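You operate a simulated robot arm through the tools that you are given. There is no shell and no other tool. Be economical: measure what you need, move in short steps, check, and stop when the job is done.

Carry out the task below with a simulated two-armed robot. There is one attempt and no reset: what you move stays moved.

JOB
Wipe up the spill on the top of the steel bench with the cloth and put it back.

The check looks at the end state, three seconds after you hand in, the way a careful person would. Anything else that was tipped, shoved, dropped, spilled or broken makes it a failure. Flat cloth is picked up by pressing the open fingertips on it (5 to 10 N) and closing them slowly along it; thin cloth reads only 2 to 8 mm in the jaws.

ROBOT AND FRAMES
Two 7-joint arms with two-finger grippers on one trunk, on a base that drives. Base frame: it is fixed to the floor where the robot stands at the start and does not move with it; the origin is under the middle of the robot, x ahead of it, y to its left, z up; the surface under the hand at the start is at about z = 0.86. Readings come in m, rad, newtons and seconds.
The left shoulder is at the start at [0.024, 0.217, 1.105], the right one opposite. With the tool pointing down near the work surface each hand reaches from about 0.2 to 0.76 m from the robot's upright axis, wherever it stands, measured 20 degrees to its own side. Payload 2.2 kg a hand.
Tool frame (each hand has its own): the origin (TCP) lies between the finger pads and is the grasp point; the fingertips stand 0.019 m ahead of it; z points along the fingers, y is the line along which they close. Largest opening 0.116 m; the body of the gripper starts 0.07 m behind the TCP.
Orientation is that of the tool frame in the base frame, as a unit quaternion [x, y, z, w]. With the fingers straight down and closing along the base's y, the tool's x points along the base's -x, its y along +y and its z along -z.

CONTROLS
- The arms move only by the tool jog_arm. It takes "left_motion", "right_motion" or both (then of equal length, played together; a hand with none holds still); each is a list of rows, each a list of 7 numbers: the shift along the base's x, y, z in m, then the turn, a rotation vector about the base's x, y, z in rad, then the closure in counts, from 0 (fully open) to 255 (shut). In form: [[x, y, z, wx, wy, wz, fingers], ...]. A call has 1 to 12 rows; each row is the pose to reach, as a shift and turn from the pose commanded when the call began. Rows are played at 5 a second. More than 0.05 m and 0.15 rad between two rows, or a gripper value outside its range, and nothing of the call is played. Where a pose cannot be reached the arm comes as near as it can. A force on the tool above 40 N (or 10 N above the force at the start of the call, whichever is more), or a blocked arm, ends the call early, and 0.2 s more pass. The fingers move at their own pace and stop on an object; they squeeze with about 35 N. The grip force told is the motor's: it shows also when the fingers shut on nothing. Time passes only in rows, and 0.2 s behind the last, so rows that repeat a pose let the fingers close. The reply holds the time, the measured pose of the TCP, the force on the tool along the base axes, the opening and the grip force, in the units named above and with some noise, with the torque about the TCP (base axes, N m) and any sound that the robot's microphone picked up, and new pictures: "views" is both (left out), scene, wrist or none (wrist: the cameras of the hands that moved).
- Cameras (640 x 400 px; columns grow to the right, rows downward): "scene" is now at [0.1306, 0.0273, 1.2866]; the picture's right is [0.27, -0.96, 0.00], its down [-0.46, -0.13, -0.88] and it looks along [0.85, 0.24, -0.48] (base axes); focal length 258 px, centre (320, 200). "left" rides on the left gripper at [0.069, 0.015, -0.097] in its tool frame; the picture's right is [-0.21, 0.98, 0.00], its down [-0.76, -0.17, -0.63] and it looks along [-0.62, -0.14, 0.77] (tool axes); focal length 251 px, centre (320, 200). "right" rides on the right gripper at [0.069, -0.015, -0.096] in its tool frame; the picture's right is [0.21, 0.98, 0.00], its down [-0.76, 0.17, -0.63] and it looks along [-0.62, 0.14, 0.77] (tool axes); focal length 251 px, centre (320, 200). There is no depth. A picture from a camera that has moved, and an enlarged one, comes with that camera's place and axes in the base frame and with its lens.
- move_column(by): slides the trunk up (or, below 0, down) by that many m; the arms and the scene camera ride with it, the base frame stays. It gives what a move gives, with no picture.
- steer(legs): drives the robot by 1 to 6 legs, each [ahead, left, turn to the left] in m, m and rad, along the robot's own axes; the way and the turn of a leg run together, so that a leg with both is an arc; at most 1.5 m and 3.142 rad a leg. The arms and the cameras ride along, it lands a little off, and it stops where it bumps. It gives what a move gives, and a new picture of the scene camera.
- aim_head(pan, tilt): turns the head with the scene camera to pan (to the left, within 1.396 rad either way) and tilt (down, from -0.506 to 1.204), counted from straight ahead of the robot. It gives what a move gives, and a new picture of the scene camera.
- zoom(camera, box): a new picture of the part [left, top, right, bottom] of that camera's present view, enlarged. The clock stands still meanwhile.
- finish_job(): hands the job in; it is judged then, once.

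Go step by step. Nothing tells you exact positions but the pictures and the camera data: compare them with the known pose of the tool, close in by small moves and look again before you grip or let go. The budget is 120 turns and 260 pictures, counting those below and the enlarged ones. Unless the task says otherwise, let go and move clear before handing in, and close with one line.

The tools are called after "Emit:" by a JSON object that holds its "name" and its "arguments". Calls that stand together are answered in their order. jog_arm: Moves the arms, as the interface text tells. Its arguments: {"type":"object","properties":{"left_motion":{"type":"array"},"right_motion":{"type":"array"},"views":{"type":"string","enum":["both","scene","wrist","none"]}},"required":[]} The other tools are called the same way: move_column (by) slides the trunk up or down; steer (legs) drives the base; aim_head (pan, tilt) turns the head that bears the scene camera; zoom (camera, box) takes an enlarged picture of a part of a camera's view; finish_job () hands the job in.

At the start:

```text
time: 0.0
left_position: [0.4341, 0.476, 1.0579]
left_tool_rot: [0.0, 1.0, -0.001, -0.001]
left_wrist_force: [0.6, -0.8, 0.1]
left_ft_torque: [0.03, 0.03, -0.01]
left_opening: 0.1157
left_finger_force: 0.1
right_position: [0.4017, -0.0145, 1.1486]
right_tool_rot: [0.0, 1.0, -0.001, 0.0]
right_wrist_force: [0.0, 0.5, -0.3]
right_ft_torque: [0.02, 0.03, -0.01]
right_opening: 0.116
right_finger_force: 0.1
trunk travel left (down, up): [-0.25, 0.24]
robot x, y, heading: [-0.0043, -0.0009, 0.0]
head pan, tilt: [0.271, 0.492]
```

scene: 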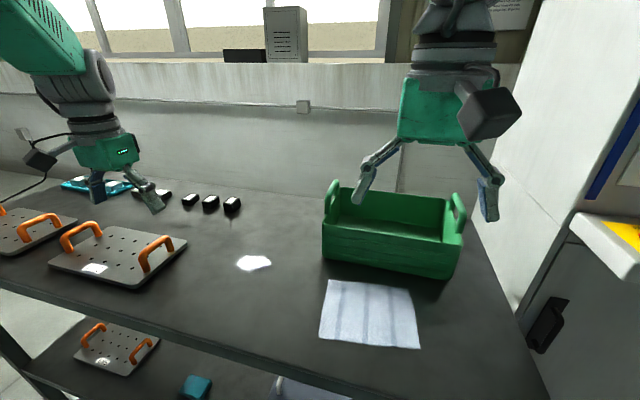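
right: 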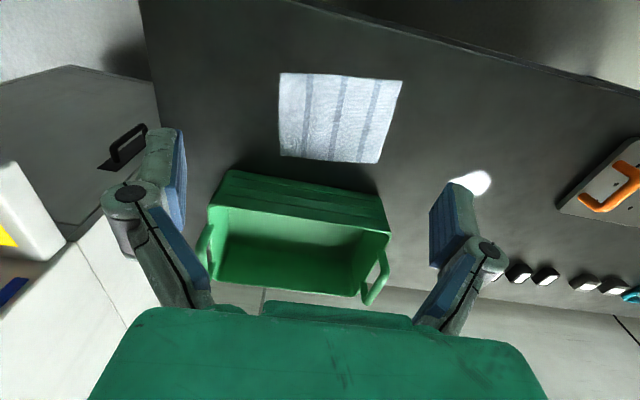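
left: 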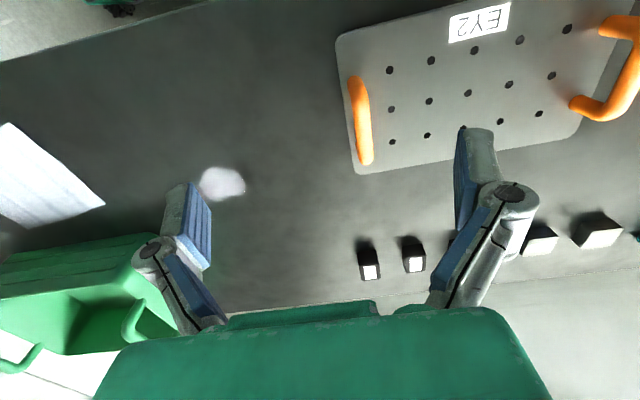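

I see a flat white cloth around (0.47, 0.03) in front of the green crate, and a white spill around (0.545, 0.31). I'll look closer before I move anything.

Emit:
{"name": "zoom", "arguments": {"camera": "scene", "box": [200, 220, 440, 370]}}

Emit:
{"name": "aim_head", "arguments": {"pan": 0.2, "tilt": 0.95}}

```text
2.67 times, centred on (320, 295) of scene
camera zoom: at [0.1306, 0.0273, 1.2866], right [0.27, -0.96, 0.0], down [-0.46, -0.13, -0.88], along [0.85, 0.24, -0.48], focal length 687 px, centre (320, -53)
```

zoom: 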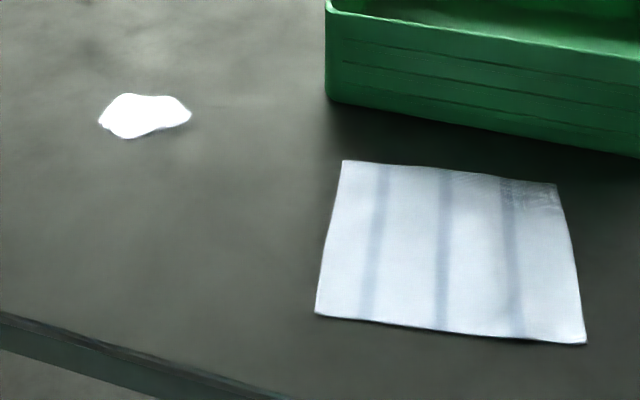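

```text
time: 0.9
left_position: [0.4298, 0.4748, 1.0585]
left_tool_rot: [0.0, 1.0, -0.001, 0.001]
left_wrist_force: [0.2, -0.1, -0.3]
left_ft_torque: [0.01, 0.0, 0.01]
left_opening: 0.1157
left_finger_force: 0.1
right_position: [0.3973, -0.0143, 1.1492]
right_tool_rot: [0.0, 1.0, -0.001, 0.002]
right_wrist_force: [-0.6, 0.3, -0.4]
right_ft_torque: [-0.02, -0.01, -0.01]
right_opening: 0.1162
right_finger_force: 0.1
trunk travel left (down, up): [-0.25, 0.24]
robot x, y, heading: [0.0033, -0.0007, -0.005]
head pan, tilt: [0.201, 0.949]
camera scene: at [0.1139, 0.0173, 1.2487], right [0.2, -0.98, 0.0], down [-0.8, -0.16, -0.58], along [0.57, 0.12, -0.81], focal length 258 px, centre (320, 200)
```

scene: 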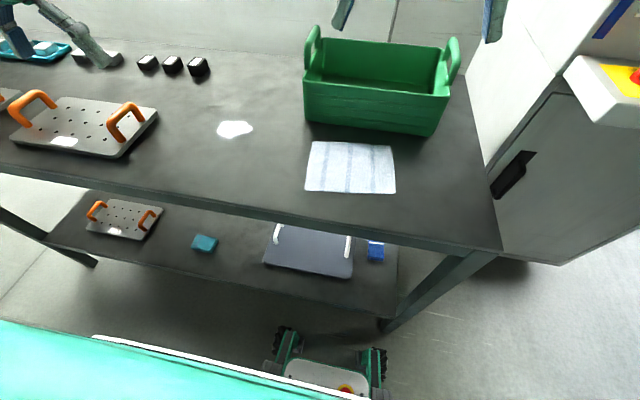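

The bench top is at z≈0.86, the cloth is centred near (0.475, 0.03), and the crate front is at x≈0.61. I'll move the right hand out of the way and bring the left hand over the left half of the cloth.

Emit:
{"name": "jog_arm", "arguments": {"right_motion": [[-0.01, -0.045, 0.01, 0, 0, 0, 0], [-0.02, -0.09, 0.02, 0, 0, 0, 0], [-0.03, -0.135, 0.03, 0, 0, 0, 0], [-0.04, -0.18, 0.04, 0, 0, 0, 0], [-0.05, -0.22, 0.04, 0, 0, 0, 0], [-0.06, -0.24, 0.04, 0, 0, 0, 0], [-0.06, -0.24, 0.04, 0, 0, 0, 0], [-0.06, -0.24, 0.04, 0, 0, 0, 0], [-0.06, -0.24, 0.04, 0, 0, 0, 0], [-0.06, -0.24, 0.04, 0, 0, 0, 0]], "left_motion": [[0.004, -0.04, 0, 0, 0, 0, 0], [0.008, -0.08, 0, 0, 0, 0, 20], [0.012, -0.12, 0, 0, 0, 0, 40], [0.016, -0.16, 0, 0, 0, 0, 60], [0.02, -0.2, 0, 0, 0, 0, 80], [0.025, -0.245, -0.01, 0, 0, 0, 100], [0.03, -0.29, -0.03, 0, 0, 0, 120], [0.035, -0.33, -0.05, 0, 0, 0, 145], [0.04, -0.37, -0.07, 0, 0, 0, 145], [0.045, -0.405, -0.09, 0, 0, 0, 145]]}}

```text
time: 3.1
left_position: [0.4781, 0.0632, 0.9733]
left_tool_rot: [-0.002, 1.0, -0.006, 0.007]
left_wrist_force: [-0.3, -2.1, -0.6]
left_ft_torque: [0.06, 0.01, -0.01]
left_opening: 0.0499
left_finger_force: 0.2
right_position: [0.3405, -0.2583, 1.189]
right_tool_rot: [0.0, 1.0, 0.002, 0.0]
right_wrist_force: [-0.4, -0.7, 0.2]
right_ft_torque: [0.03, 0.01, 0.01]
right_opening: 0.1159
right_finger_force: 0.1
trunk travel left (down, up): [-0.25, 0.24]
robot x, y, heading: [-0.0015, -0.002, -0.0]
head pan, tilt: [0.201, 0.949]
camera scene: at [0.1143, 0.0091, 1.2485], right [0.2, -0.98, -0.01], down [-0.8, -0.16, -0.58], along [0.57, 0.12, -0.82], focal length 258 px, centre (320, 200)
camera right: at [0.2704, -0.2745, 1.286], right [-0.21, 0.98, 0.0], down [0.76, 0.16, 0.63], along [0.62, 0.14, -0.77], focal length 251 px, centre (320, 200)
camera left: at [0.4086, 0.0792, 1.0692], right [0.21, 0.98, -0.01], down [0.75, -0.15, 0.64], along [0.63, -0.14, -0.77], focal length 251 px, centre (320, 200)
```

scene: 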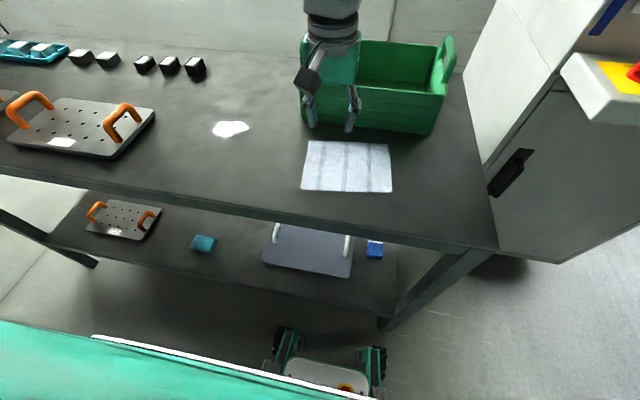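
right: 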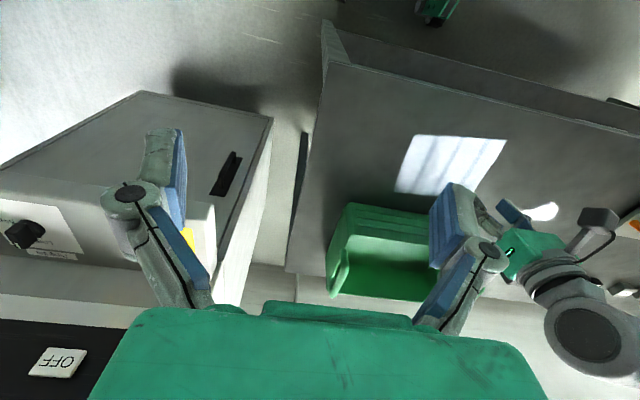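
left: 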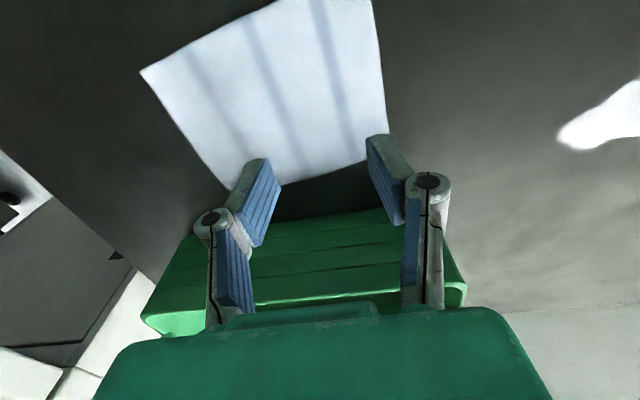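

The left hand is above the left half of the cloth, and the crate is clear beyond it. I'll go down to just above the cloth and check.

Emit:
{"name": "jog_arm", "arguments": {"left_motion": [[-0.004, 0, -0.025, 0, 0, 0, 145], [-0.008, 0, -0.05, 0, 0, 0, 145], [-0.01, 0, -0.078, 0, 0, 0, 145], [-0.01, 0, -0.078, 0, 0, 0, 145]]}}

```text
time: 4.1
left_position: [0.4733, 0.0728, 0.9049]
left_tool_rot: [-0.013, 1.0, -0.02, 0.01]
left_wrist_force: [0.2, -0.3, 0.5]
left_ft_torque: [0.04, 0.04, -0.02]
left_opening: 0.0499
left_finger_force: 0.1
right_position: [0.3393, -0.2571, 1.1903]
right_tool_rot: [0.0, 1.0, 0.0, 0.001]
right_wrist_force: [0.3, 0.0, 0.1]
right_ft_torque: [0.0, -0.01, 0.03]
right_opening: 0.116
right_finger_force: 0.0
trunk travel left (down, up): [-0.25, 0.24]
robot x, y, heading: [0.0013, -0.0026, -0.001]
head pan, tilt: [0.201, 0.949]
camera scene: at [0.1137, 0.0112, 1.2487], right [0.2, -0.98, 0.0], down [-0.8, -0.16, -0.58], along [0.57, 0.12, -0.81], focal length 258 px, centre (320, 200)
camera left: at [0.4021, 0.0896, 1.0007], right [0.19, 0.98, -0.03], down [0.75, -0.12, 0.65], along [0.64, -0.15, -0.76], focal length 251 px, centre (320, 200)
```

scene: 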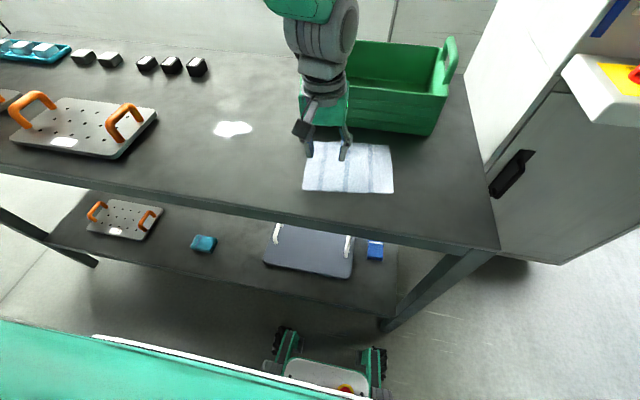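
left: 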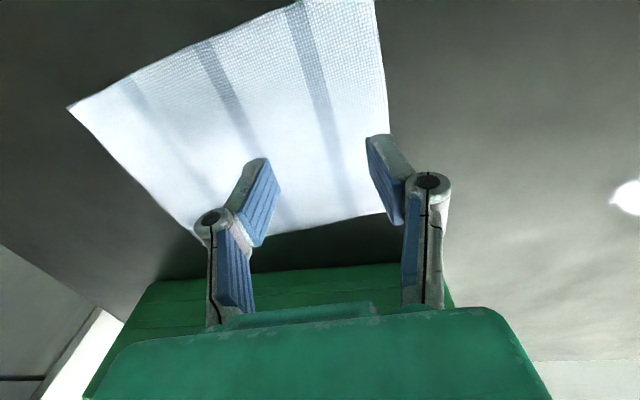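

The tips are about 2–3 cm above the cloth, with the outer finger too near its left edge. I'll shift 2 cm inward and go down gently.

Emit:
{"name": "jog_arm", "arguments": {"left_motion": [[0, -0.02, 0, 0, 0, 0, 145], [0, -0.02, -0.008, 0, 0, 0, 145], [0, -0.02, -0.012, 0, 0, 0, 145], [0, -0.02, -0.015, 0, 0, 0, 145], [0, -0.02, -0.015, 0, 0, 0, 145]]}}

```text
time: 5.5
left_position: [0.4758, 0.0579, 0.8976]
left_tool_rot: [-0.029, 0.999, -0.034, 0.008]
left_wrist_force: [-0.3, -0.3, 0.1]
left_ft_torque: [0.02, -0.03, 0.01]
left_opening: 0.0499
left_finger_force: 0.0
right_position: [0.3363, -0.2549, 1.1918]
right_tool_rot: [-0.001, 1.0, 0.0, 0.003]
right_wrist_force: [0.1, 0.6, -0.5]
right_ft_torque: [-0.02, 0.02, 0.02]
right_opening: 0.116
right_finger_force: 0.0
trunk travel left (down, up): [-0.25, 0.24]
robot x, y, heading: [0.0004, 0.0008, 0.0]
head pan, tilt: [0.201, 0.949]
stopped in row 5 (left hand): the arm was blocked; the commanded pose is now the measured one
camera scene: at [0.1136, 0.0126, 1.2487], right [0.2, -0.98, 0.0], down [-0.8, -0.16, -0.58], along [0.57, 0.12, -0.81], focal length 258 px, centre (320, 200)
camera left: at [0.4058, 0.0766, 0.9926], right [0.16, 0.98, -0.07], down [0.75, -0.08, 0.65], along [0.64, -0.15, -0.75], focal length 251 px, centre (320, 200)
```

scene: 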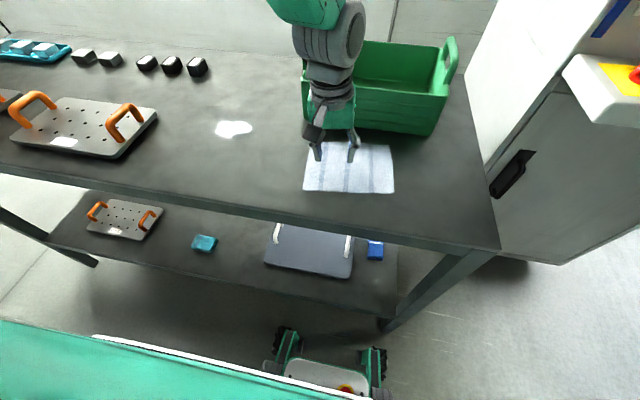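
left: 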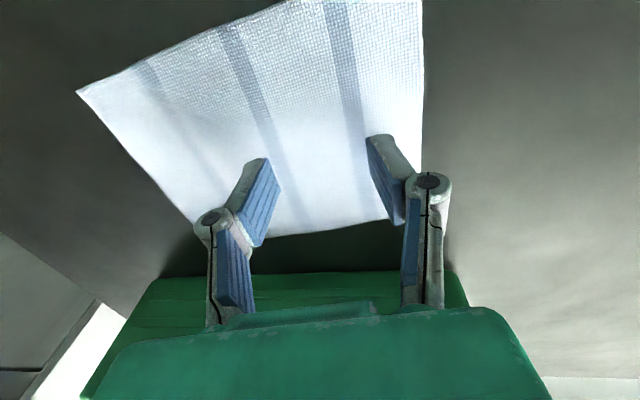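

The arm was blocked short of the table with no contact force, and the tool is tilting, so this is a joint limit and not a touch. I'll lift and slide the base to the right so the cloth sits on the left hand's own side.

Emit:
{"name": "jog_arm", "arguments": {"left_motion": [[0, 0.01, 0.03, 0, 0, 0, 145], [0, 0.03, 0.07, 0, 0, 0, 145], [0, 0.04, 0.1, 0, 0, 0, 145], [0, 0.04, 0.1, 0, 0, 0, 145]], "views": "none"}}

Emit:
{"name": "steer", "arguments": {"legs": [[0, -0.13, 0]]}}

```text
time: 6.5
left_position: [0.4736, 0.0969, 0.9993]
left_tool_rot: [-0.027, 0.999, -0.032, 0.008]
left_wrist_force: [0.2, -0.4, 0.0]
left_ft_torque: [-0.01, 0.02, 0.0]
left_opening: 0.0502
left_finger_force: 0.1
right_position: [0.3372, -0.2549, 1.1911]
right_tool_rot: [0.0, 1.0, 0.0, 0.002]
right_wrist_force: [-0.3, 0.5, 0.0]
right_ft_torque: [0.02, 0.0, 0.0]
right_opening: 0.116
right_finger_force: 0.0
trunk travel left (down, up): [-0.25, 0.24]
robot x, y, heading: [-0.0031, -0.0012, -0.002]
head pan, tilt: [0.201, 0.949]
```

```text
time: 7.8
left_position: [0.4753, 0.0109, 0.9953]
left_tool_rot: [-0.031, 0.998, -0.05, 0.006]
left_wrist_force: [0.3, 1.4, -0.3]
left_ft_torque: [-0.18, 0.02, 0.0]
left_opening: 0.0498
left_finger_force: 0.1
right_position: [0.3396, -0.3351, 1.2]
right_tool_rot: [-0.004, 1.0, -0.018, 0.002]
right_wrist_force: [0.1, 1.5, -0.4]
right_ft_torque: [-0.13, 0.06, 0.0]
right_opening: 0.1157
right_finger_force: 0.0
trunk travel left (down, up): [-0.25, 0.24]
robot x, y, heading: [-0.0003, -0.1205, -0.001]
head pan, tilt: [0.201, 0.949]
camera scene: at [0.1159, -0.0626, 1.2472], right [0.2, -0.98, 0.03], down [-0.8, -0.19, -0.57], along [0.57, 0.09, -0.82], focal length 258 px, centre (320, 200)
```

scene: 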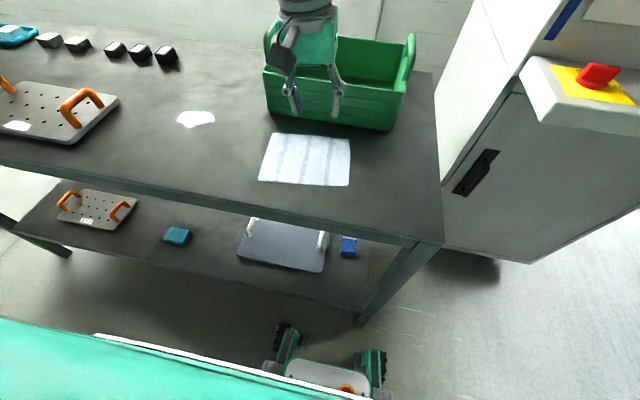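

The base moved about 0.12 m to the right. I'll straighten the tool and return above the cloth's left half.

Emit:
{"name": "jog_arm", "arguments": {"left_motion": [[0, 0, 0, 0.03, 0.008, -0.03, 145], [0, 0.03, 0, 0.066, 0.016, -0.06, 145], [0, 0.05, -0.03, 0.066, 0.016, -0.06, 145], [0, 0.06, -0.06, 0.066, 0.016, -0.06, 145], [0, 0.06, -0.06, 0.066, 0.016, -0.06, 145], [0, 0.06, -0.06, 0.066, 0.016, -0.06, 145]]}}

```text
time: 9.2
left_position: [0.474, 0.0391, 0.941]
left_tool_rot: [0.0, 1.0, 0.0, 0.0]
left_wrist_force: [0.0, 0.3, -0.9]
left_ft_torque: [-0.03, 0.02, -0.01]
left_opening: 0.0501
left_finger_force: 0.1
right_position: [0.336, -0.3764, 1.1924]
right_tool_rot: [-0.003, 1.0, 0.001, 0.003]
right_wrist_force: [-0.4, -0.1, -0.3]
right_ft_torque: [0.02, 0.01, 0.01]
right_opening: 0.1159
right_finger_force: 0.1
trunk travel left (down, up): [-0.25, 0.24]
robot x, y, heading: [-0.0011, -0.1177, -0.0]
head pan, tilt: [0.201, 0.949]
camera scene: at [0.1159, -0.1269, 1.2485], right [0.2, -0.98, -0.02], down [-0.8, -0.15, -0.58], along [0.57, 0.13, -0.81], focal length 258 px, centre (320, 200)
camera left: at [0.4068, 0.0545, 1.0378], right [0.21, 0.98, 0.0], down [0.76, -0.17, 0.63], along [0.62, -0.14, -0.78], focal length 251 px, centre (320, 200)
```

scene: 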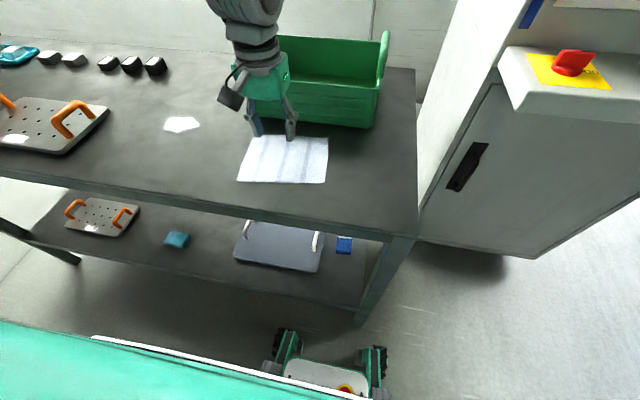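
left: 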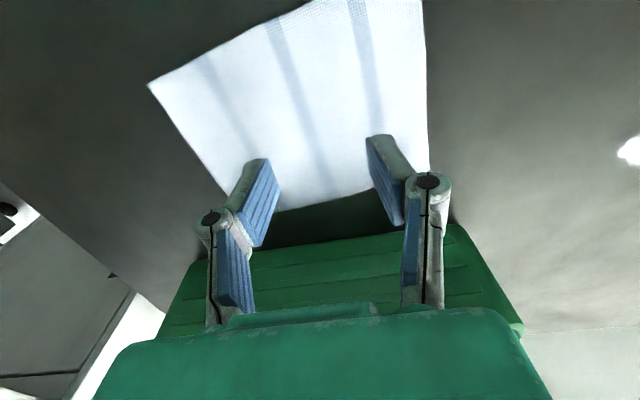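

The tool is now straight over the cloth. I'll lower it gently toward contact.

Emit:
{"name": "jog_arm", "arguments": {"left_motion": [[-0.004, 0.01, -0.02, 0, 0, 0, 145], [-0.006, 0.014, -0.04, 0, 0, 0, 145], [-0.006, 0.014, -0.05, 0, 0, 0, 145], [-0.006, 0.014, -0.055, 0, 0, 0, 145], [-0.006, 0.014, -0.055, 0, 0, 0, 145]], "views": "wrist"}}

```text
time: 10.4
left_position: [0.4671, 0.0729, 0.8825]
left_tool_rot: [-0.002, 1.0, -0.009, 0.0]
left_wrist_force: [-1.0, 0.2, 0.0]
left_ft_torque: [-0.11, -0.01, 0.04]
left_opening: 0.0502
left_finger_force: 0.0
right_position: [0.3344, -0.3493, 1.1973]
right_tool_rot: [-0.004, 1.0, -0.009, 0.004]
right_wrist_force: [-0.2, 1.1, 0.1]
right_ft_torque: [-0.1, -0.02, -0.01]
right_opening: 0.1163
right_finger_force: 0.0
trunk travel left (down, up): [-0.25, 0.24]
robot x, y, heading: [0.0025, -0.1134, 0.002]
head pan, tilt: [0.201, 0.949]
camera left: at [0.3975, 0.0898, 0.9797], right [0.21, 0.98, -0.02], down [0.76, -0.15, 0.64], along [0.62, -0.15, -0.77], focal length 251 px, centre (320, 200)
```

left: 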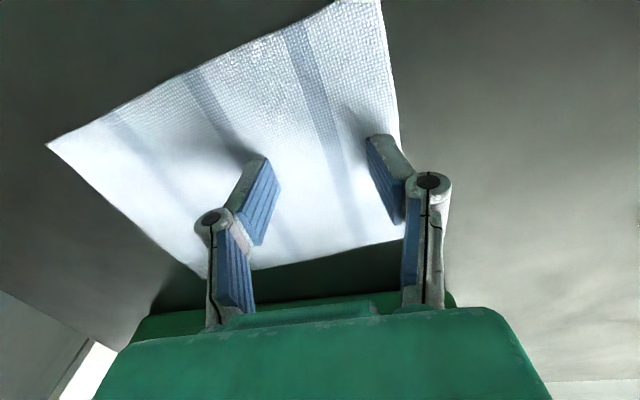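

The whole robot still sways a little after the drive, so I'll wait for it to settle.

Emit:
{"name": "jog_arm", "arguments": {"left_motion": [[0, 0, 0.005, 0, 0, 0, 145], [0, 0, 0.005, 0, 0, 0, 145], [0, 0, 0.005, 0, 0, 0, 145], [0, 0, 0.005, 0, 0, 0, 145], [0, 0, 0.005, 0, 0, 0, 145], [0, 0, 0.005, 0, 0, 0, 145], [0, 0, 0.005, 0, 0, 0, 145], [0, 0, 0.005, 0, 0, 0, 145]], "views": "wrist"}}

```text
time: 12.2
left_position: [0.4657, 0.0431, 0.8917]
left_tool_rot: [0.001, 1.0, 0.004, 0.002]
left_wrist_force: [0.4, -0.4, 1.1]
left_ft_torque: [0.02, -0.01, 0.04]
left_opening: 0.05
left_finger_force: 0.0
right_position: [0.3339, -0.385, 1.1902]
right_tool_rot: [-0.003, 1.0, 0.004, 0.004]
right_wrist_force: [-0.6, -1.1, -0.1]
right_ft_torque: [0.04, 0.03, 0.0]
right_opening: 0.1159
right_finger_force: 0.1
trunk travel left (down, up): [-0.25, 0.24]
robot x, y, heading: [0.0002, -0.1196, 0.001]
head pan, tilt: [0.201, 0.949]
camera left: at [0.3977, 0.0589, 0.9892], right [0.22, 0.98, 0.01], down [0.76, -0.17, 0.63], along [0.62, -0.13, -0.77], focal length 251 px, centre (320, 200)
```

left: 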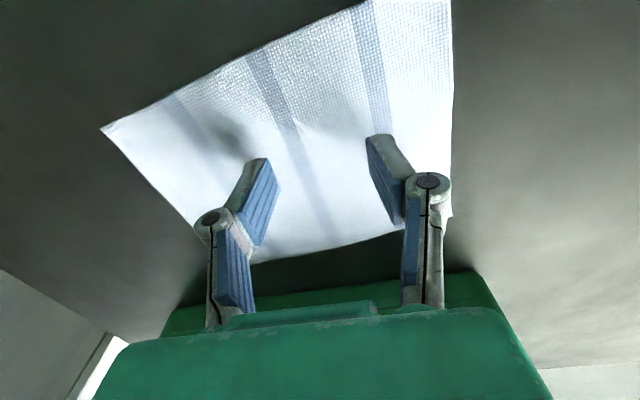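

It's still swaying, so I'll wait longer.

Emit:
{"name": "jog_arm", "arguments": {"left_motion": [[0, 0, 0.01, 0, 0, 0, 145], [0, 0, 0.01, 0, 0, 0, 145], [0, 0, 0.01, 0, 0, 0, 145], [0, 0, 0.01, 0, 0, 0, 145], [0, 0, 0.01, 0, 0, 0, 145], [0, 0, 0.01, 0, 0, 0, 145], [0, 0, 0.01, 0, 0, 0, 145], [0, 0, 0.01, 0, 0, 0, 145], [0, 0, 0.01, 0, 0, 0, 145], [0, 0, 0.01, 0, 0, 0, 145], [0, 0, 0.01, 0, 0, 0, 145], [0, 0, 0.01, 0, 0, 0, 145]], "views": "none"}}

Emit:
{"name": "jog_arm", "arguments": {"left_motion": [[0, 0, 0, 0, 0, 0, 145], [0, 0, 0, 0, 0, 0, 145], [0, 0, 0, 0, 0, 0, 145], [0, 0, 0, 0, 0, 0, 145], [0, 0, 0, 0, 0, 0, 145], [0, 0, 0, 0, 0, 0, 145]], "views": "wrist"}}

```text
time: 14.8
left_position: [0.4666, 0.0297, 0.9052]
left_tool_rot: [0.002, 1.0, 0.009, 0.002]
left_wrist_force: [-0.5, -1.2, 0.1]
left_ft_torque: [0.13, -0.03, -0.02]
left_opening: 0.05
left_finger_force: 0.1
right_position: [0.3332, -0.4023, 1.1872]
right_tool_rot: [-0.002, 1.0, 0.009, 0.004]
right_wrist_force: [0.4, -1.3, 0.7]
right_ft_torque: [0.12, 0.01, -0.03]
right_opening: 0.1161
right_finger_force: 0.0
trunk travel left (down, up): [-0.25, 0.24]
robot x, y, heading: [0.0008, -0.1237, 0.001]
head pan, tilt: [0.201, 0.949]
```

```text
time: 16.4
left_position: [0.4627, 0.0634, 0.9032]
left_tool_rot: [-0.003, 1.0, -0.002, 0.001]
left_wrist_force: [0.2, -0.6, 0.1]
left_ft_torque: [0.04, -0.03, 0.0]
left_opening: 0.0498
left_finger_force: 0.1
right_position: [0.331, -0.3638, 1.1926]
right_tool_rot: [-0.005, 1.0, -0.003, 0.005]
right_wrist_force: [-0.5, -0.9, 0.1]
right_ft_torque: [0.05, 0.02, 0.01]
right_opening: 0.1161
right_finger_force: 0.1
trunk travel left (down, up): [-0.25, 0.24]
robot x, y, heading: [0.0003, -0.1106, 0.002]
head pan, tilt: [0.201, 0.949]
stopped in row 6 (left hand): the arm was blocked; the commanded pose is now the measured one
camera left: at [0.395, 0.0788, 0.9993], right [0.21, 0.98, 0.0], down [0.76, -0.16, 0.63], along [0.62, -0.14, -0.77], focal length 251 px, centre (320, 200)
```

left: 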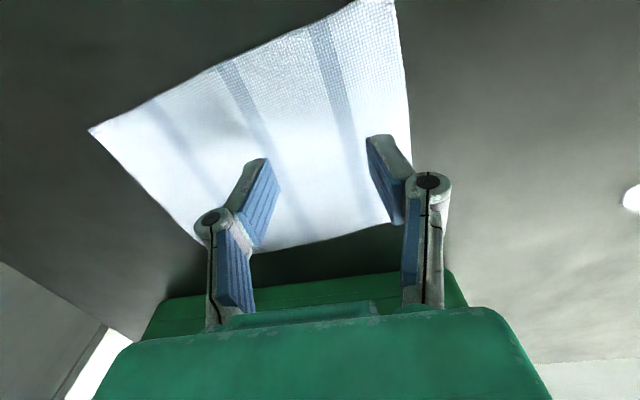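

The sway persists, so I'll keep waiting and sample it.

Emit:
{"name": "jog_arm", "arguments": {"right_motion": [[0, 0, 0, 0, 0, 0, 0], [0, 0, 0, 0, 0, 0, 0], [0, 0, 0, 0, 0, 0, 0], [0, 0, 0, 0, 0, 0, 0], [0, 0, 0, 0, 0, 0, 0], [0, 0, 0, 0, 0, 0, 0], [0, 0, 0, 0, 0, 0, 0], [0, 0, 0, 0, 0, 0, 0], [0, 0, 0, 0, 0, 0, 0], [0, 0, 0, 0, 0, 0, 0], [0, 0, 0, 0, 0, 0, 0], [0, 0, 0, 0, 0, 0, 0]], "views": "none"}}

Emit:
{"name": "jog_arm", "arguments": {"right_motion": [[0, 0, 0, 0, 0, 0, 0], [0, 0, 0, 0, 0, 0, 0]], "views": "none"}}

Emit:
{"name": "jog_arm", "arguments": {"right_motion": [[0, 0, 0, 0, 0, 0, 0], [0, 0, 0, 0, 0, 0, 0]], "views": "none"}}

Emit:
{"name": "jog_arm", "arguments": {"right_motion": [[0, 0, 0, 0, 0, 0, 0], [0, 0, 0, 0, 0, 0, 0]], "views": "none"}}

Emit:
{"name": "jog_arm", "arguments": {"right_motion": [[0, 0, 0, 0, 0, 0, 0], [0, 0, 0, 0, 0, 0, 0]], "views": "none"}}

```text
time: 19.0
left_position: [0.4652, 0.0498, 0.9051]
left_tool_rot: [-0.001, 1.0, 0.004, 0.002]
left_wrist_force: [-0.4, -1.0, 0.1]
left_ft_torque: [0.07, 0.02, -0.02]
left_opening: 0.05
left_finger_force: 0.1
right_position: [0.3303, -0.381, 1.1919]
right_tool_rot: [-0.003, 1.0, 0.004, 0.005]
right_wrist_force: [0.6, -1.5, 0.0]
right_ft_torque: [0.1, 0.01, -0.04]
right_opening: 0.1163
right_finger_force: 0.1
trunk travel left (down, up): [-0.25, 0.24]
robot x, y, heading: [0.0015, -0.1129, -0.001]
head pan, tilt: [0.201, 0.949]
```

```text
time: 19.8
left_position: [0.4608, 0.0652, 0.9056]
left_tool_rot: [-0.003, 1.0, 0.003, 0.002]
left_wrist_force: [0.3, -0.5, -0.4]
left_ft_torque: [0.06, -0.05, 0.0]
left_opening: 0.0502
left_finger_force: 0.0
right_position: [0.3288, -0.3667, 1.1948]
right_tool_rot: [-0.006, 1.0, 0.003, 0.008]
right_wrist_force: [-0.3, -0.6, 0.7]
right_ft_torque: [0.09, 0.0, 0.02]
right_opening: 0.1159
right_finger_force: 0.1
trunk travel left (down, up): [-0.25, 0.24]
robot x, y, heading: [-0.0009, -0.1053, 0.01]
head pan, tilt: [0.201, 0.949]
stopped in row 2 (right hand): the arm was blocked; the commanded pose is now the measured one
```

```text
time: 20.6
left_position: [0.4583, 0.076, 0.9053]
left_tool_rot: [-0.005, 1.0, -0.001, 0.002]
left_wrist_force: [0.2, -1.5, -0.3]
left_ft_torque: [0.04, 0.02, 0.01]
left_opening: 0.0498
left_finger_force: 0.2
right_position: [0.3253, -0.3533, 1.1959]
right_tool_rot: [-0.007, 1.0, -0.002, 0.009]
right_wrist_force: [0.6, -0.9, 0.0]
right_ft_torque: [0.05, -0.02, -0.02]
right_opening: 0.1158
right_finger_force: 0.0
trunk travel left (down, up): [-0.25, 0.24]
robot x, y, heading: [0.0028, -0.0982, 0.006]
head pan, tilt: [0.201, 0.949]
stopped in row 2 (right hand): the arm was blocked; the commanded pose is now the measured one
```

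```text
time: 21.2
left_position: [0.4589, 0.1003, 0.9024]
left_tool_rot: [-0.008, 1.0, -0.011, 0.001]
left_wrist_force: [1.0, 1.5, 0.3]
left_ft_torque: [-0.07, -0.03, 0.0]
left_opening: 0.0502
left_finger_force: 0.1
right_position: [0.3268, -0.3243, 1.1992]
right_tool_rot: [-0.008, 1.0, -0.013, 0.01]
right_wrist_force: [0.5, 0.5, 0.3]
right_ft_torque: [-0.01, -0.01, 0.03]
right_opening: 0.116
right_finger_force: 0.1
trunk travel left (down, up): [-0.25, 0.24]
robot x, y, heading: [-0.004, -0.0913, 0.006]
head pan, tilt: [0.201, 0.949]
```

```text
time: 21.8
left_position: [0.4607, 0.0758, 0.9052]
left_tool_rot: [-0.006, 1.0, -0.002, 0.002]
left_wrist_force: [0.0, -0.8, -0.5]
left_ft_torque: [0.0, -0.02, -0.01]
left_opening: 0.05
left_finger_force: 0.0
right_position: [0.3268, -0.3516, 1.1951]
right_tool_rot: [-0.009, 1.0, -0.001, 0.008]
right_wrist_force: [-0.2, 0.2, 0.4]
right_ft_torque: [0.02, -0.05, 0.05]
right_opening: 0.116
right_finger_force: 0.1
trunk travel left (down, up): [-0.25, 0.24]
robot x, y, heading: [0.0041, -0.0968, 0.009]
head pan, tilt: [0.201, 0.949]
```

The base is drifting back to the left and rocking; I'll look around the base for any contact.

Emit:
{"name": "aim_head", "arguments": {"pan": -0.5, "tilt": 1.2}}

Emit:
{"name": "jog_arm", "arguments": {"right_motion": [[0, 0, 0, 0, 0, 0, 0], [0, 0, 0, 0, 0, 0, 0], [0, 0, 0, 0, 0, 0, 0], [0, 0, 0, 0, 0, 0, 0], [0, 0, 0, 0, 0, 0, 0]], "views": "none"}}

Emit:
{"name": "jog_arm", "arguments": {"right_motion": [[0, 0, 0, 0, 0, 0, 0], [0, 0, 0, 0, 0, 0, 0], [0, 0, 0, 0, 0, 0, 0]], "views": "none"}}

```text
time: 22.9
left_position: [0.4588, 0.0971, 0.9023]
left_tool_rot: [-0.008, 1.0, -0.011, 0.001]
left_wrist_force: [-0.1, 0.4, 0.2]
left_ft_torque: [-0.09, 0.03, -0.03]
left_opening: 0.0501
left_finger_force: 0.0
right_position: [0.3276, -0.3267, 1.1997]
right_tool_rot: [-0.008, 1.0, -0.012, 0.009]
right_wrist_force: [0.3, 0.4, -0.1]
right_ft_torque: [-0.06, 0.02, 0.0]
right_opening: 0.1158
right_finger_force: 0.1
trunk travel left (down, up): [-0.25, 0.24]
robot x, y, heading: [-0.0, -0.0929, 0.004]
head pan, tilt: [-0.499, 1.201]
camera scene: at [0.0933, -0.1053, 1.2328], right [-0.47, -0.88, 0.01], down [-0.82, 0.44, -0.36], along [0.32, -0.18, -0.93], focal length 258 px, centre (320, 200)
```

scene: 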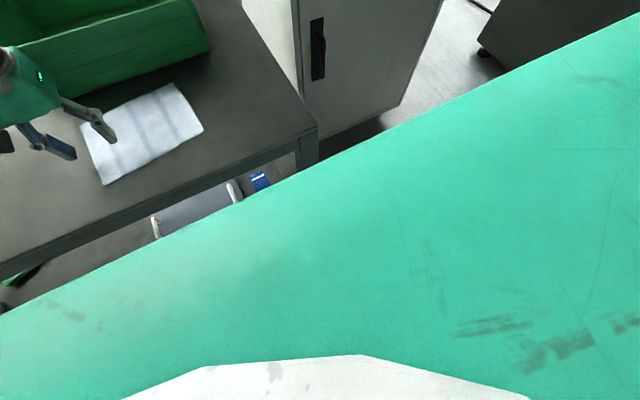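

```text
time: 24.1
left_position: [0.4595, 0.0682, 0.9055]
left_tool_rot: [-0.004, 1.0, 0.002, 0.002]
left_wrist_force: [-0.2, -0.4, 0.0]
left_ft_torque: [0.06, 0.03, 0.0]
left_opening: 0.0497
left_finger_force: 0.1
right_position: [0.3266, -0.3617, 1.1936]
right_tool_rot: [-0.005, 1.0, 0.002, 0.01]
right_wrist_force: [-0.6, -1.0, -0.6]
right_ft_torque: [0.06, -0.03, 0.0]
right_opening: 0.1158
right_finger_force: 0.2
trunk travel left (down, up): [-0.25, 0.24]
robot x, y, heading: [-0.0024, -0.101, 0.009]
head pan, tilt: [-0.499, 1.201]
```

```text
time: 24.9
left_position: [0.4582, 0.0735, 0.9064]
left_tool_rot: [-0.005, 1.0, -0.001, 0.002]
left_wrist_force: [0.8, -1.0, -1.0]
left_ft_torque: [0.06, -0.01, 0.0]
left_opening: 0.05
left_finger_force: 0.1
right_position: [0.3258, -0.3571, 1.1942]
right_tool_rot: [-0.006, 1.0, -0.001, 0.009]
right_wrist_force: [0.5, -0.3, -0.4]
right_ft_torque: [0.05, -0.04, -0.04]
right_opening: 0.1158
right_finger_force: 0.0
trunk travel left (down, up): [-0.25, 0.24]
robot x, y, heading: [0.0007, -0.0987, 0.005]
head pan, tilt: [-0.499, 1.201]
```

No contact is visible, so it's just damped rocking. I'll let more time pass and restore the head view.

Emit:
{"name": "aim_head", "arguments": {"pan": 0.3, "tilt": 0.9}}

Emit:
{"name": "jog_arm", "arguments": {"right_motion": [[0, 0, 0, 0, 0, 0, 0], [0, 0, 0, 0, 0, 0, 0], [0, 0, 0, 0, 0, 0, 0], [0, 0, 0, 0, 0, 0, 0], [0, 0, 0, 0, 0, 0, 0], [0, 0, 0, 0, 0, 0, 0], [0, 0, 0, 0, 0, 0, 0], [0, 0, 0, 0, 0, 0, 0], [0, 0, 0, 0, 0, 0, 0], [0, 0, 0, 0, 0, 0, 0], [0, 0, 0, 0, 0, 0, 0], [0, 0, 0, 0, 0, 0, 0]], "views": "none"}}

Emit:
{"name": "jog_arm", "arguments": {"right_motion": [[0, 0, 0, 0, 0, 0, 0], [0, 0, 0, 0, 0, 0, 0], [0, 0, 0, 0, 0, 0, 0], [0, 0, 0, 0, 0, 0, 0], [0, 0, 0, 0, 0, 0, 0], [0, 0, 0, 0, 0, 0, 0], [0, 0, 0, 0, 0, 0, 0], [0, 0, 0, 0, 0, 0, 0], [0, 0, 0, 0, 0, 0, 0], [0, 0, 0, 0, 0, 0, 0], [0, 0, 0, 0, 0, 0, 0], [0, 0, 0, 0, 0, 0, 0]], "views": "none"}}

Emit:
{"name": "jog_arm", "arguments": {"right_motion": [[0, 0, 0, 0, 0, 0, 0], [0, 0, 0, 0, 0, 0, 0], [0, 0, 0, 0, 0, 0, 0], [0, 0, 0, 0, 0, 0, 0], [0, 0, 0, 0, 0, 0, 0], [0, 0, 0, 0, 0, 0, 0], [0, 0, 0, 0, 0, 0, 0], [0, 0, 0, 0, 0, 0, 0], [0, 0, 0, 0, 0, 0, 0], [0, 0, 0, 0, 0, 0, 0], [0, 0, 0, 0, 0, 0, 0], [0, 0, 0, 0, 0, 0, 0]], "views": "none"}}

Emit:
{"name": "jog_arm", "arguments": {"right_motion": [[0, 0, 0, 0, 0, 0, 0], [0, 0, 0, 0, 0, 0, 0]], "views": "none"}}

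Emit:
{"name": "jog_arm", "arguments": {"right_motion": [[0, 0, 0, 0, 0, 0, 0], [0, 0, 0, 0, 0, 0, 0]], "views": "none"}}

```text
time: 26.0
left_position: [0.4591, 0.0725, 0.9054]
left_tool_rot: [-0.005, 1.0, 0.002, 0.001]
left_wrist_force: [-0.5, -1.2, -0.6]
left_ft_torque: [0.01, -0.02, 0.0]
left_opening: 0.0501
left_finger_force: 0.0
right_position: [0.3258, -0.3582, 1.1948]
right_tool_rot: [-0.007, 1.0, 0.0, 0.009]
right_wrist_force: [-0.8, -0.7, -0.5]
right_ft_torque: [0.03, 0.03, -0.03]
right_opening: 0.1161
right_finger_force: 0.0
trunk travel left (down, up): [-0.25, 0.24]
robot x, y, heading: [-0.0003, -0.0959, 0.007]
head pan, tilt: [0.3, 0.901]
camera scene: at [0.1162, -0.0913, 1.2524], right [0.3, -0.95, -0.01], down [-0.75, -0.23, -0.62], along [0.59, 0.2, -0.78], focal length 258 px, centre (320, 200)
```

scene: 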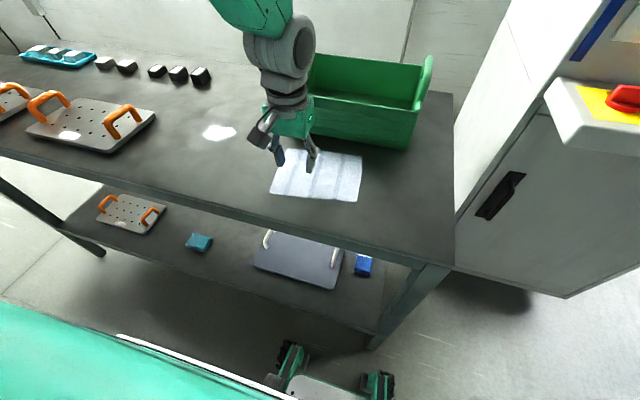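

```text
time: 28.6
left_position: [0.4596, 0.0775, 0.9041]
left_tool_rot: [-0.006, 1.0, -0.002, 0.002]
left_wrist_force: [-0.7, -1.1, 0.1]
left_ft_torque: [0.03, 0.02, -0.01]
left_opening: 0.0498
left_finger_force: 0.0
right_position: [0.3257, -0.3529, 1.1964]
right_tool_rot: [-0.006, 1.0, -0.003, 0.008]
right_wrist_force: [-0.5, 0.1, 0.1]
right_ft_torque: [0.0, -0.01, 0.03]
right_opening: 0.116
right_finger_force: 0.2
trunk travel left (down, up): [-0.25, 0.24]
robot x, y, heading: [0.0015, -0.099, 0.006]
head pan, tilt: [0.3, 0.901]
```

```text
time: 31.2
left_position: [0.4594, 0.08, 0.9048]
left_tool_rot: [-0.006, 1.0, -0.003, 0.002]
left_wrist_force: [0.1, -0.5, -0.8]
left_ft_torque: [0.03, 0.0, -0.02]
left_opening: 0.05
left_finger_force: 0.1
right_position: [0.3265, -0.3485, 1.1959]
right_tool_rot: [-0.008, 1.0, -0.003, 0.009]
right_wrist_force: [0.3, 0.0, -0.5]
right_ft_torque: [0.02, -0.01, -0.02]
right_opening: 0.1158
right_finger_force: 0.1
trunk travel left (down, up): [-0.25, 0.24]
robot x, y, heading: [0.0005, -0.0958, 0.006]
head pan, tilt: [0.3, 0.901]
```

```text
time: 33.8
left_position: [0.4601, 0.0785, 0.9052]
left_tool_rot: [-0.006, 1.0, -0.003, 0.001]
left_wrist_force: [0.1, 0.4, 0.6]
left_ft_torque: [-0.01, -0.02, -0.01]
left_opening: 0.0501
left_finger_force: 0.1
right_position: [0.3269, -0.3491, 1.1969]
right_tool_rot: [-0.008, 1.0, -0.003, 0.009]
right_wrist_force: [-0.1, 0.0, -0.6]
right_ft_torque: [0.04, 0.01, -0.01]
right_opening: 0.116
right_finger_force: 0.0
trunk travel left (down, up): [-0.25, 0.24]
robot x, y, heading: [0.002, -0.1005, -0.0]
head pan, tilt: [0.3, 0.901]
```

```text
time: 34.4
left_position: [0.4597, 0.0782, 0.9048]
left_tool_rot: [-0.006, 1.0, -0.003, 0.002]
left_wrist_force: [-1.3, 0.5, -0.5]
left_ft_torque: [0.02, -0.01, 0.02]
left_opening: 0.05
left_finger_force: 0.1
right_position: [0.3269, -0.3477, 1.1969]
right_tool_rot: [-0.007, 1.0, -0.003, 0.009]
right_wrist_force: [0.5, -0.5, -0.7]
right_ft_torque: [0.02, 0.02, -0.02]
right_opening: 0.1161
right_finger_force: 0.1
trunk travel left (down, up): [-0.25, 0.24]
robot x, y, heading: [0.0013, -0.0969, 0.007]
head pan, tilt: [0.3, 0.901]
```

```text
time: 35.0
left_position: [0.4597, 0.0794, 0.9044]
left_tool_rot: [-0.007, 1.0, -0.002, 0.002]
left_wrist_force: [0.3, 0.6, -0.6]
left_ft_torque: [0.0, 0.01, -0.02]
left_opening: 0.0502
left_finger_force: 0.3
right_position: [0.3262, -0.3479, 1.1951]
right_tool_rot: [-0.009, 1.0, -0.004, 0.008]
right_wrist_force: [0.6, 0.4, 0.3]
right_ft_torque: [0.03, -0.03, 0.01]
right_opening: 0.1163
right_finger_force: 0.1
trunk travel left (down, up): [-0.25, 0.24]
robot x, y, heading: [0.0013, -0.0913, 0.006]
head pan, tilt: [0.3, 0.901]
```

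The robot has settled: the left hand is at (0.460, 0.079, 0.904) and the base is at y≈-0.10. I'll ease to y≈0.05 and down slowly.

Emit:
{"name": "jog_arm", "arguments": {"left_motion": [[0.002, -0.005, 0, 0, 0, 0, 145], [0.004, -0.01, -0.002, 0, 0, 0, 145], [0.006, -0.015, -0.005, 0, 0, 0, 145], [0.008, -0.02, -0.008, 0, 0, 0, 145], [0.008, -0.025, -0.012, 0, 0, 0, 145], [0.008, -0.027, -0.015, 0, 0, 0, 145], [0.008, -0.027, -0.018, 0, 0, 0, 145], [0.008, -0.027, -0.018, 0, 0, 0, 145]], "views": "wrist"}}

Emit:
{"name": "jog_arm", "arguments": {"left_motion": [[0, 0, 0, 0, 0, 0, 145], [0, 0, 0, 0, 0, 0, 145], [0, 0, 0, 0, 0, 0, 145], [0, 0, 0, 0, 0, 0, 145]], "views": "none"}}

```text
time: 36.8
left_position: [0.4679, 0.054, 0.8867]
left_tool_rot: [-0.006, 1.0, -0.002, 0.001]
left_wrist_force: [-0.1, 0.6, -0.8]
left_ft_torque: [0.03, 0.0, 0.01]
left_opening: 0.05
left_finger_force: 0.2
right_position: [0.3253, -0.3476, 1.1971]
right_tool_rot: [-0.006, 1.0, -0.004, 0.009]
right_wrist_force: [0.7, -0.4, 0.2]
right_ft_torque: [-0.01, 0.06, 0.03]
right_opening: 0.1163
right_finger_force: 0.0
trunk travel left (down, up): [-0.25, 0.24]
robot x, y, heading: [0.001, -0.0974, 0.004]
head pan, tilt: [0.3, 0.901]
camera left: at [0.3992, 0.0686, 0.9824], right [0.2, 0.98, -0.01], down [0.76, -0.15, 0.64], along [0.62, -0.13, -0.77], focal length 251 px, centre (320, 200)
```

left: 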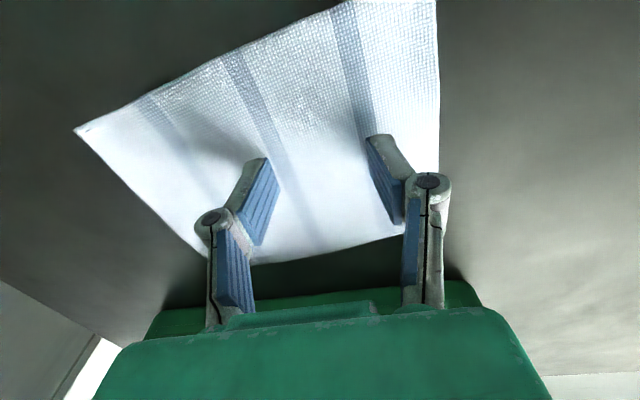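

```text
time: 37.8
left_position: [0.4691, 0.0542, 0.8851]
left_tool_rot: [-0.006, 1.0, -0.002, 0.002]
left_wrist_force: [0.2, 1.1, 0.3]
left_ft_torque: [-0.02, 0.01, 0.0]
left_opening: 0.0498
left_finger_force: 0.0
right_position: [0.3273, -0.3485, 1.1954]
right_tool_rot: [-0.006, 1.0, -0.004, 0.009]
right_wrist_force: [0.4, 0.0, 0.0]
right_ft_torque: [0.03, 0.01, 0.02]
right_opening: 0.1162
right_finger_force: 0.0
trunk travel left (down, up): [-0.25, 0.24]
robot x, y, heading: [0.0007, -0.0945, 0.004]
head pan, tilt: [0.3, 0.901]
```

It's steady, with the tips about 5–7 mm above the surface. I'll probe down in 2 mm steps.

Emit:
{"name": "jog_arm", "arguments": {"left_motion": [[0, 0, -0.002, 0, 0, 0, 145], [0, 0, -0.004, 0, 0, 0, 145], [0, 0, -0.006, 0, 0, 0, 145], [0, 0, -0.008, 0, 0, 0, 145], [0, 0, -0.008, 0, 0, 0, 145]], "views": "none"}}

```text
time: 39.0
left_position: [0.4684, 0.0514, 0.8802]
left_tool_rot: [-0.006, 1.0, -0.003, 0.003]
left_wrist_force: [0.8, 0.0, 13.9]
left_ft_torque: [-0.06, 0.03, 0.05]
left_opening: 0.0492
left_finger_force: 4.9
right_position: [0.3257, -0.3481, 1.1961]
right_tool_rot: [-0.007, 1.0, -0.003, 0.01]
right_wrist_force: [0.2, -0.5, 0.4]
right_ft_torque: [-0.04, 0.01, 0.0]
right_opening: 0.116
right_finger_force: 0.0
trunk travel left (down, up): [-0.25, 0.24]
robot x, y, heading: [-0.001, -0.0991, 0.007]
head pan, tilt: [0.3, 0.901]
```

Contact reads about 14 N. I'll ease it to around 7–8 N and close slowly along the cloth.

Emit:
{"name": "jog_arm", "arguments": {"left_motion": [[0, 0, 0.0015, 0, 0, 0, 145], [0, 0, 0.0015, 0, 0, 0, 155], [0, 0, 0.0015, 0, 0, 0, 165], [0, 0, 0.0015, 0, 0, 0, 175], [0, 0, 0.0015, 0, 0, 0, 185], [0, 0, 0.0015, 0, 0, 0, 195], [0, 0, 0.0015, 0, 0, 0, 205], [0, 0, 0.0015, 0, 0, 0, 215], [0, 0, 0.0015, 0, 0, 0, 225], [0, 0, 0.0015, 0, 0, 0, 235], [0, 0, 0.0015, 0, 0, 0, 245], [0, 0, 0.0015, 0, 0, 0, 255]], "views": "both"}}

```text
time: 41.6
left_position: [0.4676, 0.0518, 0.8818]
left_tool_rot: [-0.006, 1.0, -0.003, 0.002]
left_wrist_force: [0.1, -0.3, 7.7]
left_ft_torque: [0.03, -0.04, 0.01]
left_opening: 0.0032
left_finger_force: 32.3
right_position: [0.326, -0.3485, 1.1963]
right_tool_rot: [-0.007, 1.0, -0.004, 0.009]
right_wrist_force: [-0.6, -0.3, 0.8]
right_ft_torque: [0.02, -0.02, -0.04]
right_opening: 0.116
right_finger_force: 0.0
trunk travel left (down, up): [-0.25, 0.24]
robot x, y, heading: [0.0031, -0.0941, 0.004]
head pan, tilt: [0.3, 0.901]
camera scene: at [0.1152, -0.076, 1.2524], right [0.3, -0.95, 0.0], down [-0.75, -0.23, -0.62], along [0.59, 0.19, -0.79], focal length 258 px, centre (320, 200)
camera left: at [0.3989, 0.0671, 0.9768], right [0.2, 0.98, 0.0], down [0.76, -0.15, 0.64], along [0.62, -0.13, -0.77], focal length 251 px, centre (320, 200)
```

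scene: 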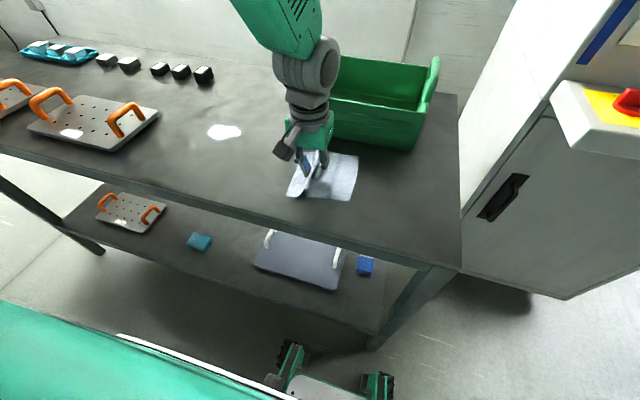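
left: 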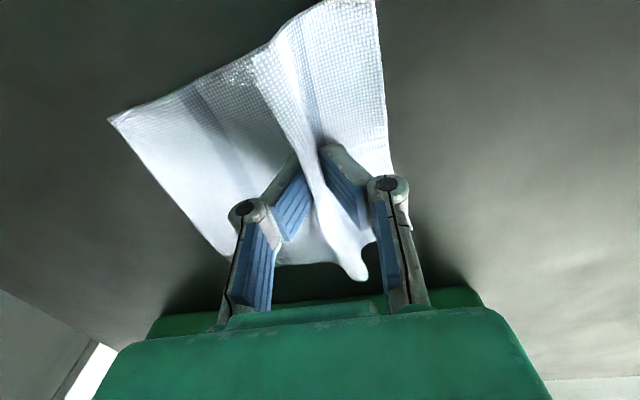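

The cloth is gripped (3 mm in the jaws). I'll lift it slightly and carry it slowly toward the near side of the spill.

Emit:
{"name": "jog_arm", "arguments": {"left_motion": [[0, 0, 0.015, 0, 0, 0, 255], [0, 0, 0.03, 0, 0, 0, 255], [0, 0.005, 0.045, 0, 0, 0, 255], [0.005, 0.02, 0.05, 0, 0, 0, 255], [0.015, 0.04, 0.05, 0, 0, 0, 255], [0.025, 0.06, 0.05, 0, 0, 0, 255], [0.035, 0.08, 0.05, 0, 0, 0, 255], [0.045, 0.1, 0.05, 0, 0, 0, 255], [0.055, 0.12, 0.05, 0, 0, 0, 255], [0.065, 0.14, 0.05, 0, 0, 0, 255], [0.07, 0.155, 0.05, 0, 0, 0, 255], [0.072, 0.165, 0.05, 0, 0, 0, 255]]}}

Emit:
{"name": "jog_arm", "arguments": {"left_motion": [[0, 0.003, 0, 0, 0, 0, 255], [0, 0.003, 0, 0, 0, 0, 255], [0, 0.003, 0, 0, 0, 0, 255], [0, 0.003, 0, 0, 0, 0, 255], [0, 0.003, 0, 0, 0, 0, 255]], "views": "none"}}

```text
time: 44.2
left_position: [0.5402, 0.2174, 0.9292]
left_tool_rot: [-0.006, 1.0, -0.003, 0.002]
left_wrist_force: [-0.5, -0.5, 0.8]
left_ft_torque: [0.18, -0.06, 0.02]
left_opening: 0.002
left_finger_force: 26.8
right_position: [0.3268, -0.3482, 1.1965]
right_tool_rot: [-0.007, 1.0, -0.005, 0.008]
right_wrist_force: [-1.2, -0.3, -0.7]
right_ft_torque: [0.03, -0.01, -0.01]
right_opening: 0.1163
right_finger_force: 0.0
trunk travel left (down, up): [-0.25, 0.24]
robot x, y, heading: [-0.0002, -0.0973, 0.004]
head pan, tilt: [0.3, 0.901]
camera scene: at [0.1163, -0.0737, 1.2522], right [0.3, -0.95, 0.0], down [-0.75, -0.23, -0.62], along [0.59, 0.19, -0.79], focal length 258 px, centre (320, 200)
camera left: at [0.472, 0.2342, 1.0266], right [0.2, 0.98, -0.01], down [0.76, -0.15, 0.64], along [0.62, -0.13, -0.77], focal length 251 px, centre (320, 200)
```

scene: 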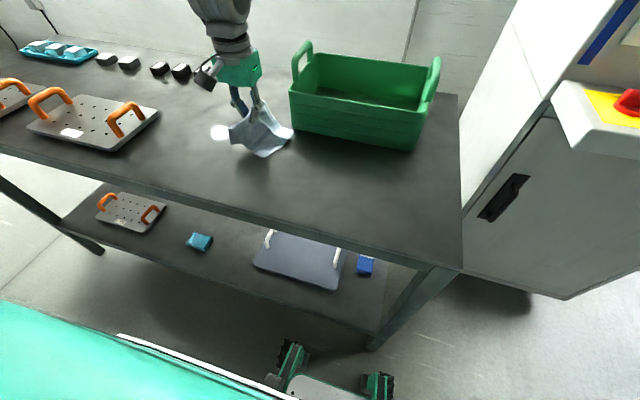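
left: 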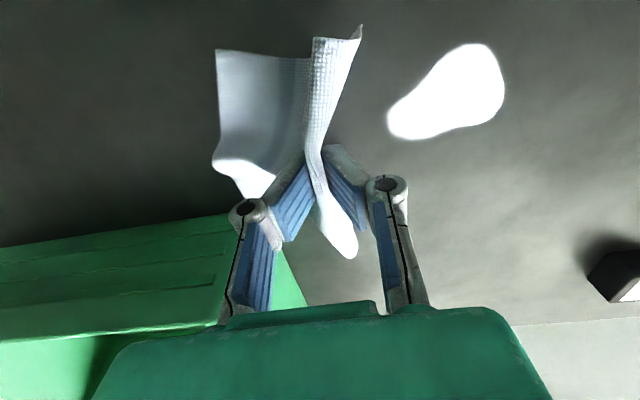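

```text
time: 45.4
left_position: [0.5409, 0.2206, 0.9298]
left_tool_rot: [-0.006, 1.0, -0.003, 0.003]
left_wrist_force: [0.0, 0.3, 0.2]
left_ft_torque: [-0.02, 0.04, 0.02]
left_opening: 0.0038
left_finger_force: 36.5
right_position: [0.3266, -0.346, 1.1963]
right_tool_rot: [-0.007, 1.0, -0.003, 0.009]
right_wrist_force: [0.4, -0.9, 0.1]
right_ft_torque: [-0.03, 0.03, 0.02]
right_opening: 0.1161
right_finger_force: 0.2
trunk travel left (down, up): [-0.25, 0.24]
robot x, y, heading: [0.0016, -0.0964, 0.007]
head pan, tilt: [0.3, 0.901]
```

The spill spans x 0.51–0.565 and y 0.265–0.34. I'll lower the cloth just short of it and feel for contact.

Emit:
{"name": "jog_arm", "arguments": {"left_motion": [[0, 0.005, -0.01, 0, 0, 0, 255], [0, 0.01, -0.02, 0, 0, 0, 255], [0, 0.012, -0.03, 0, 0, 0, 255], [0, 0.015, -0.04, 0, 0, 0, 255], [0, 0.015, -0.045, 0, 0, 0, 255], [0, 0.015, -0.048, 0, 0, 0, 255], [0, 0.015, -0.051, 0, 0, 0, 255], [0, 0.015, -0.051, 0, 0, 0, 255]]}}

```text
time: 47.2
left_position: [0.5393, 0.2357, 0.88]
left_tool_rot: [-0.005, 1.0, -0.002, 0.002]
left_wrist_force: [-0.7, 1.9, 15.2]
left_ft_torque: [0.24, -0.05, 0.0]
left_opening: 0.0025
left_finger_force: 31.7
right_position: [0.3269, -0.3481, 1.1954]
right_tool_rot: [-0.007, 1.0, -0.004, 0.01]
right_wrist_force: [0.2, 1.3, 1.2]
right_ft_torque: [-0.01, -0.04, 0.06]
right_opening: 0.1163
right_finger_force: 0.0
trunk travel left (down, up): [-0.25, 0.24]
robot x, y, heading: [0.0003, -0.0978, 0.007]
head pan, tilt: [0.3, 0.901]
camera scene: at [0.115, -0.075, 1.2525], right [0.3, -0.95, 0.0], down [-0.75, -0.23, -0.62], along [0.59, 0.19, -0.79], focal length 258 px, centre (320, 200)
camera left: at [0.4703, 0.2508, 0.9771], right [0.2, 0.98, 0.0], down [0.75, -0.15, 0.64], along [0.62, -0.13, -0.77], focal length 251 px, centre (320, 200)
```

scene: 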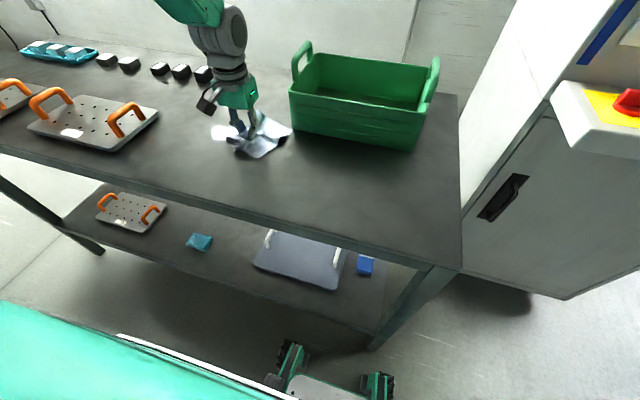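
left: 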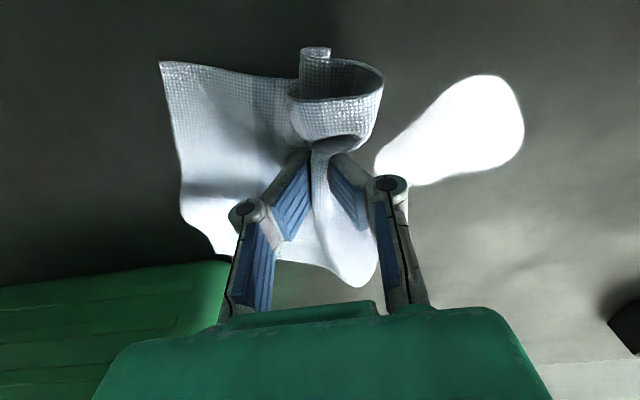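

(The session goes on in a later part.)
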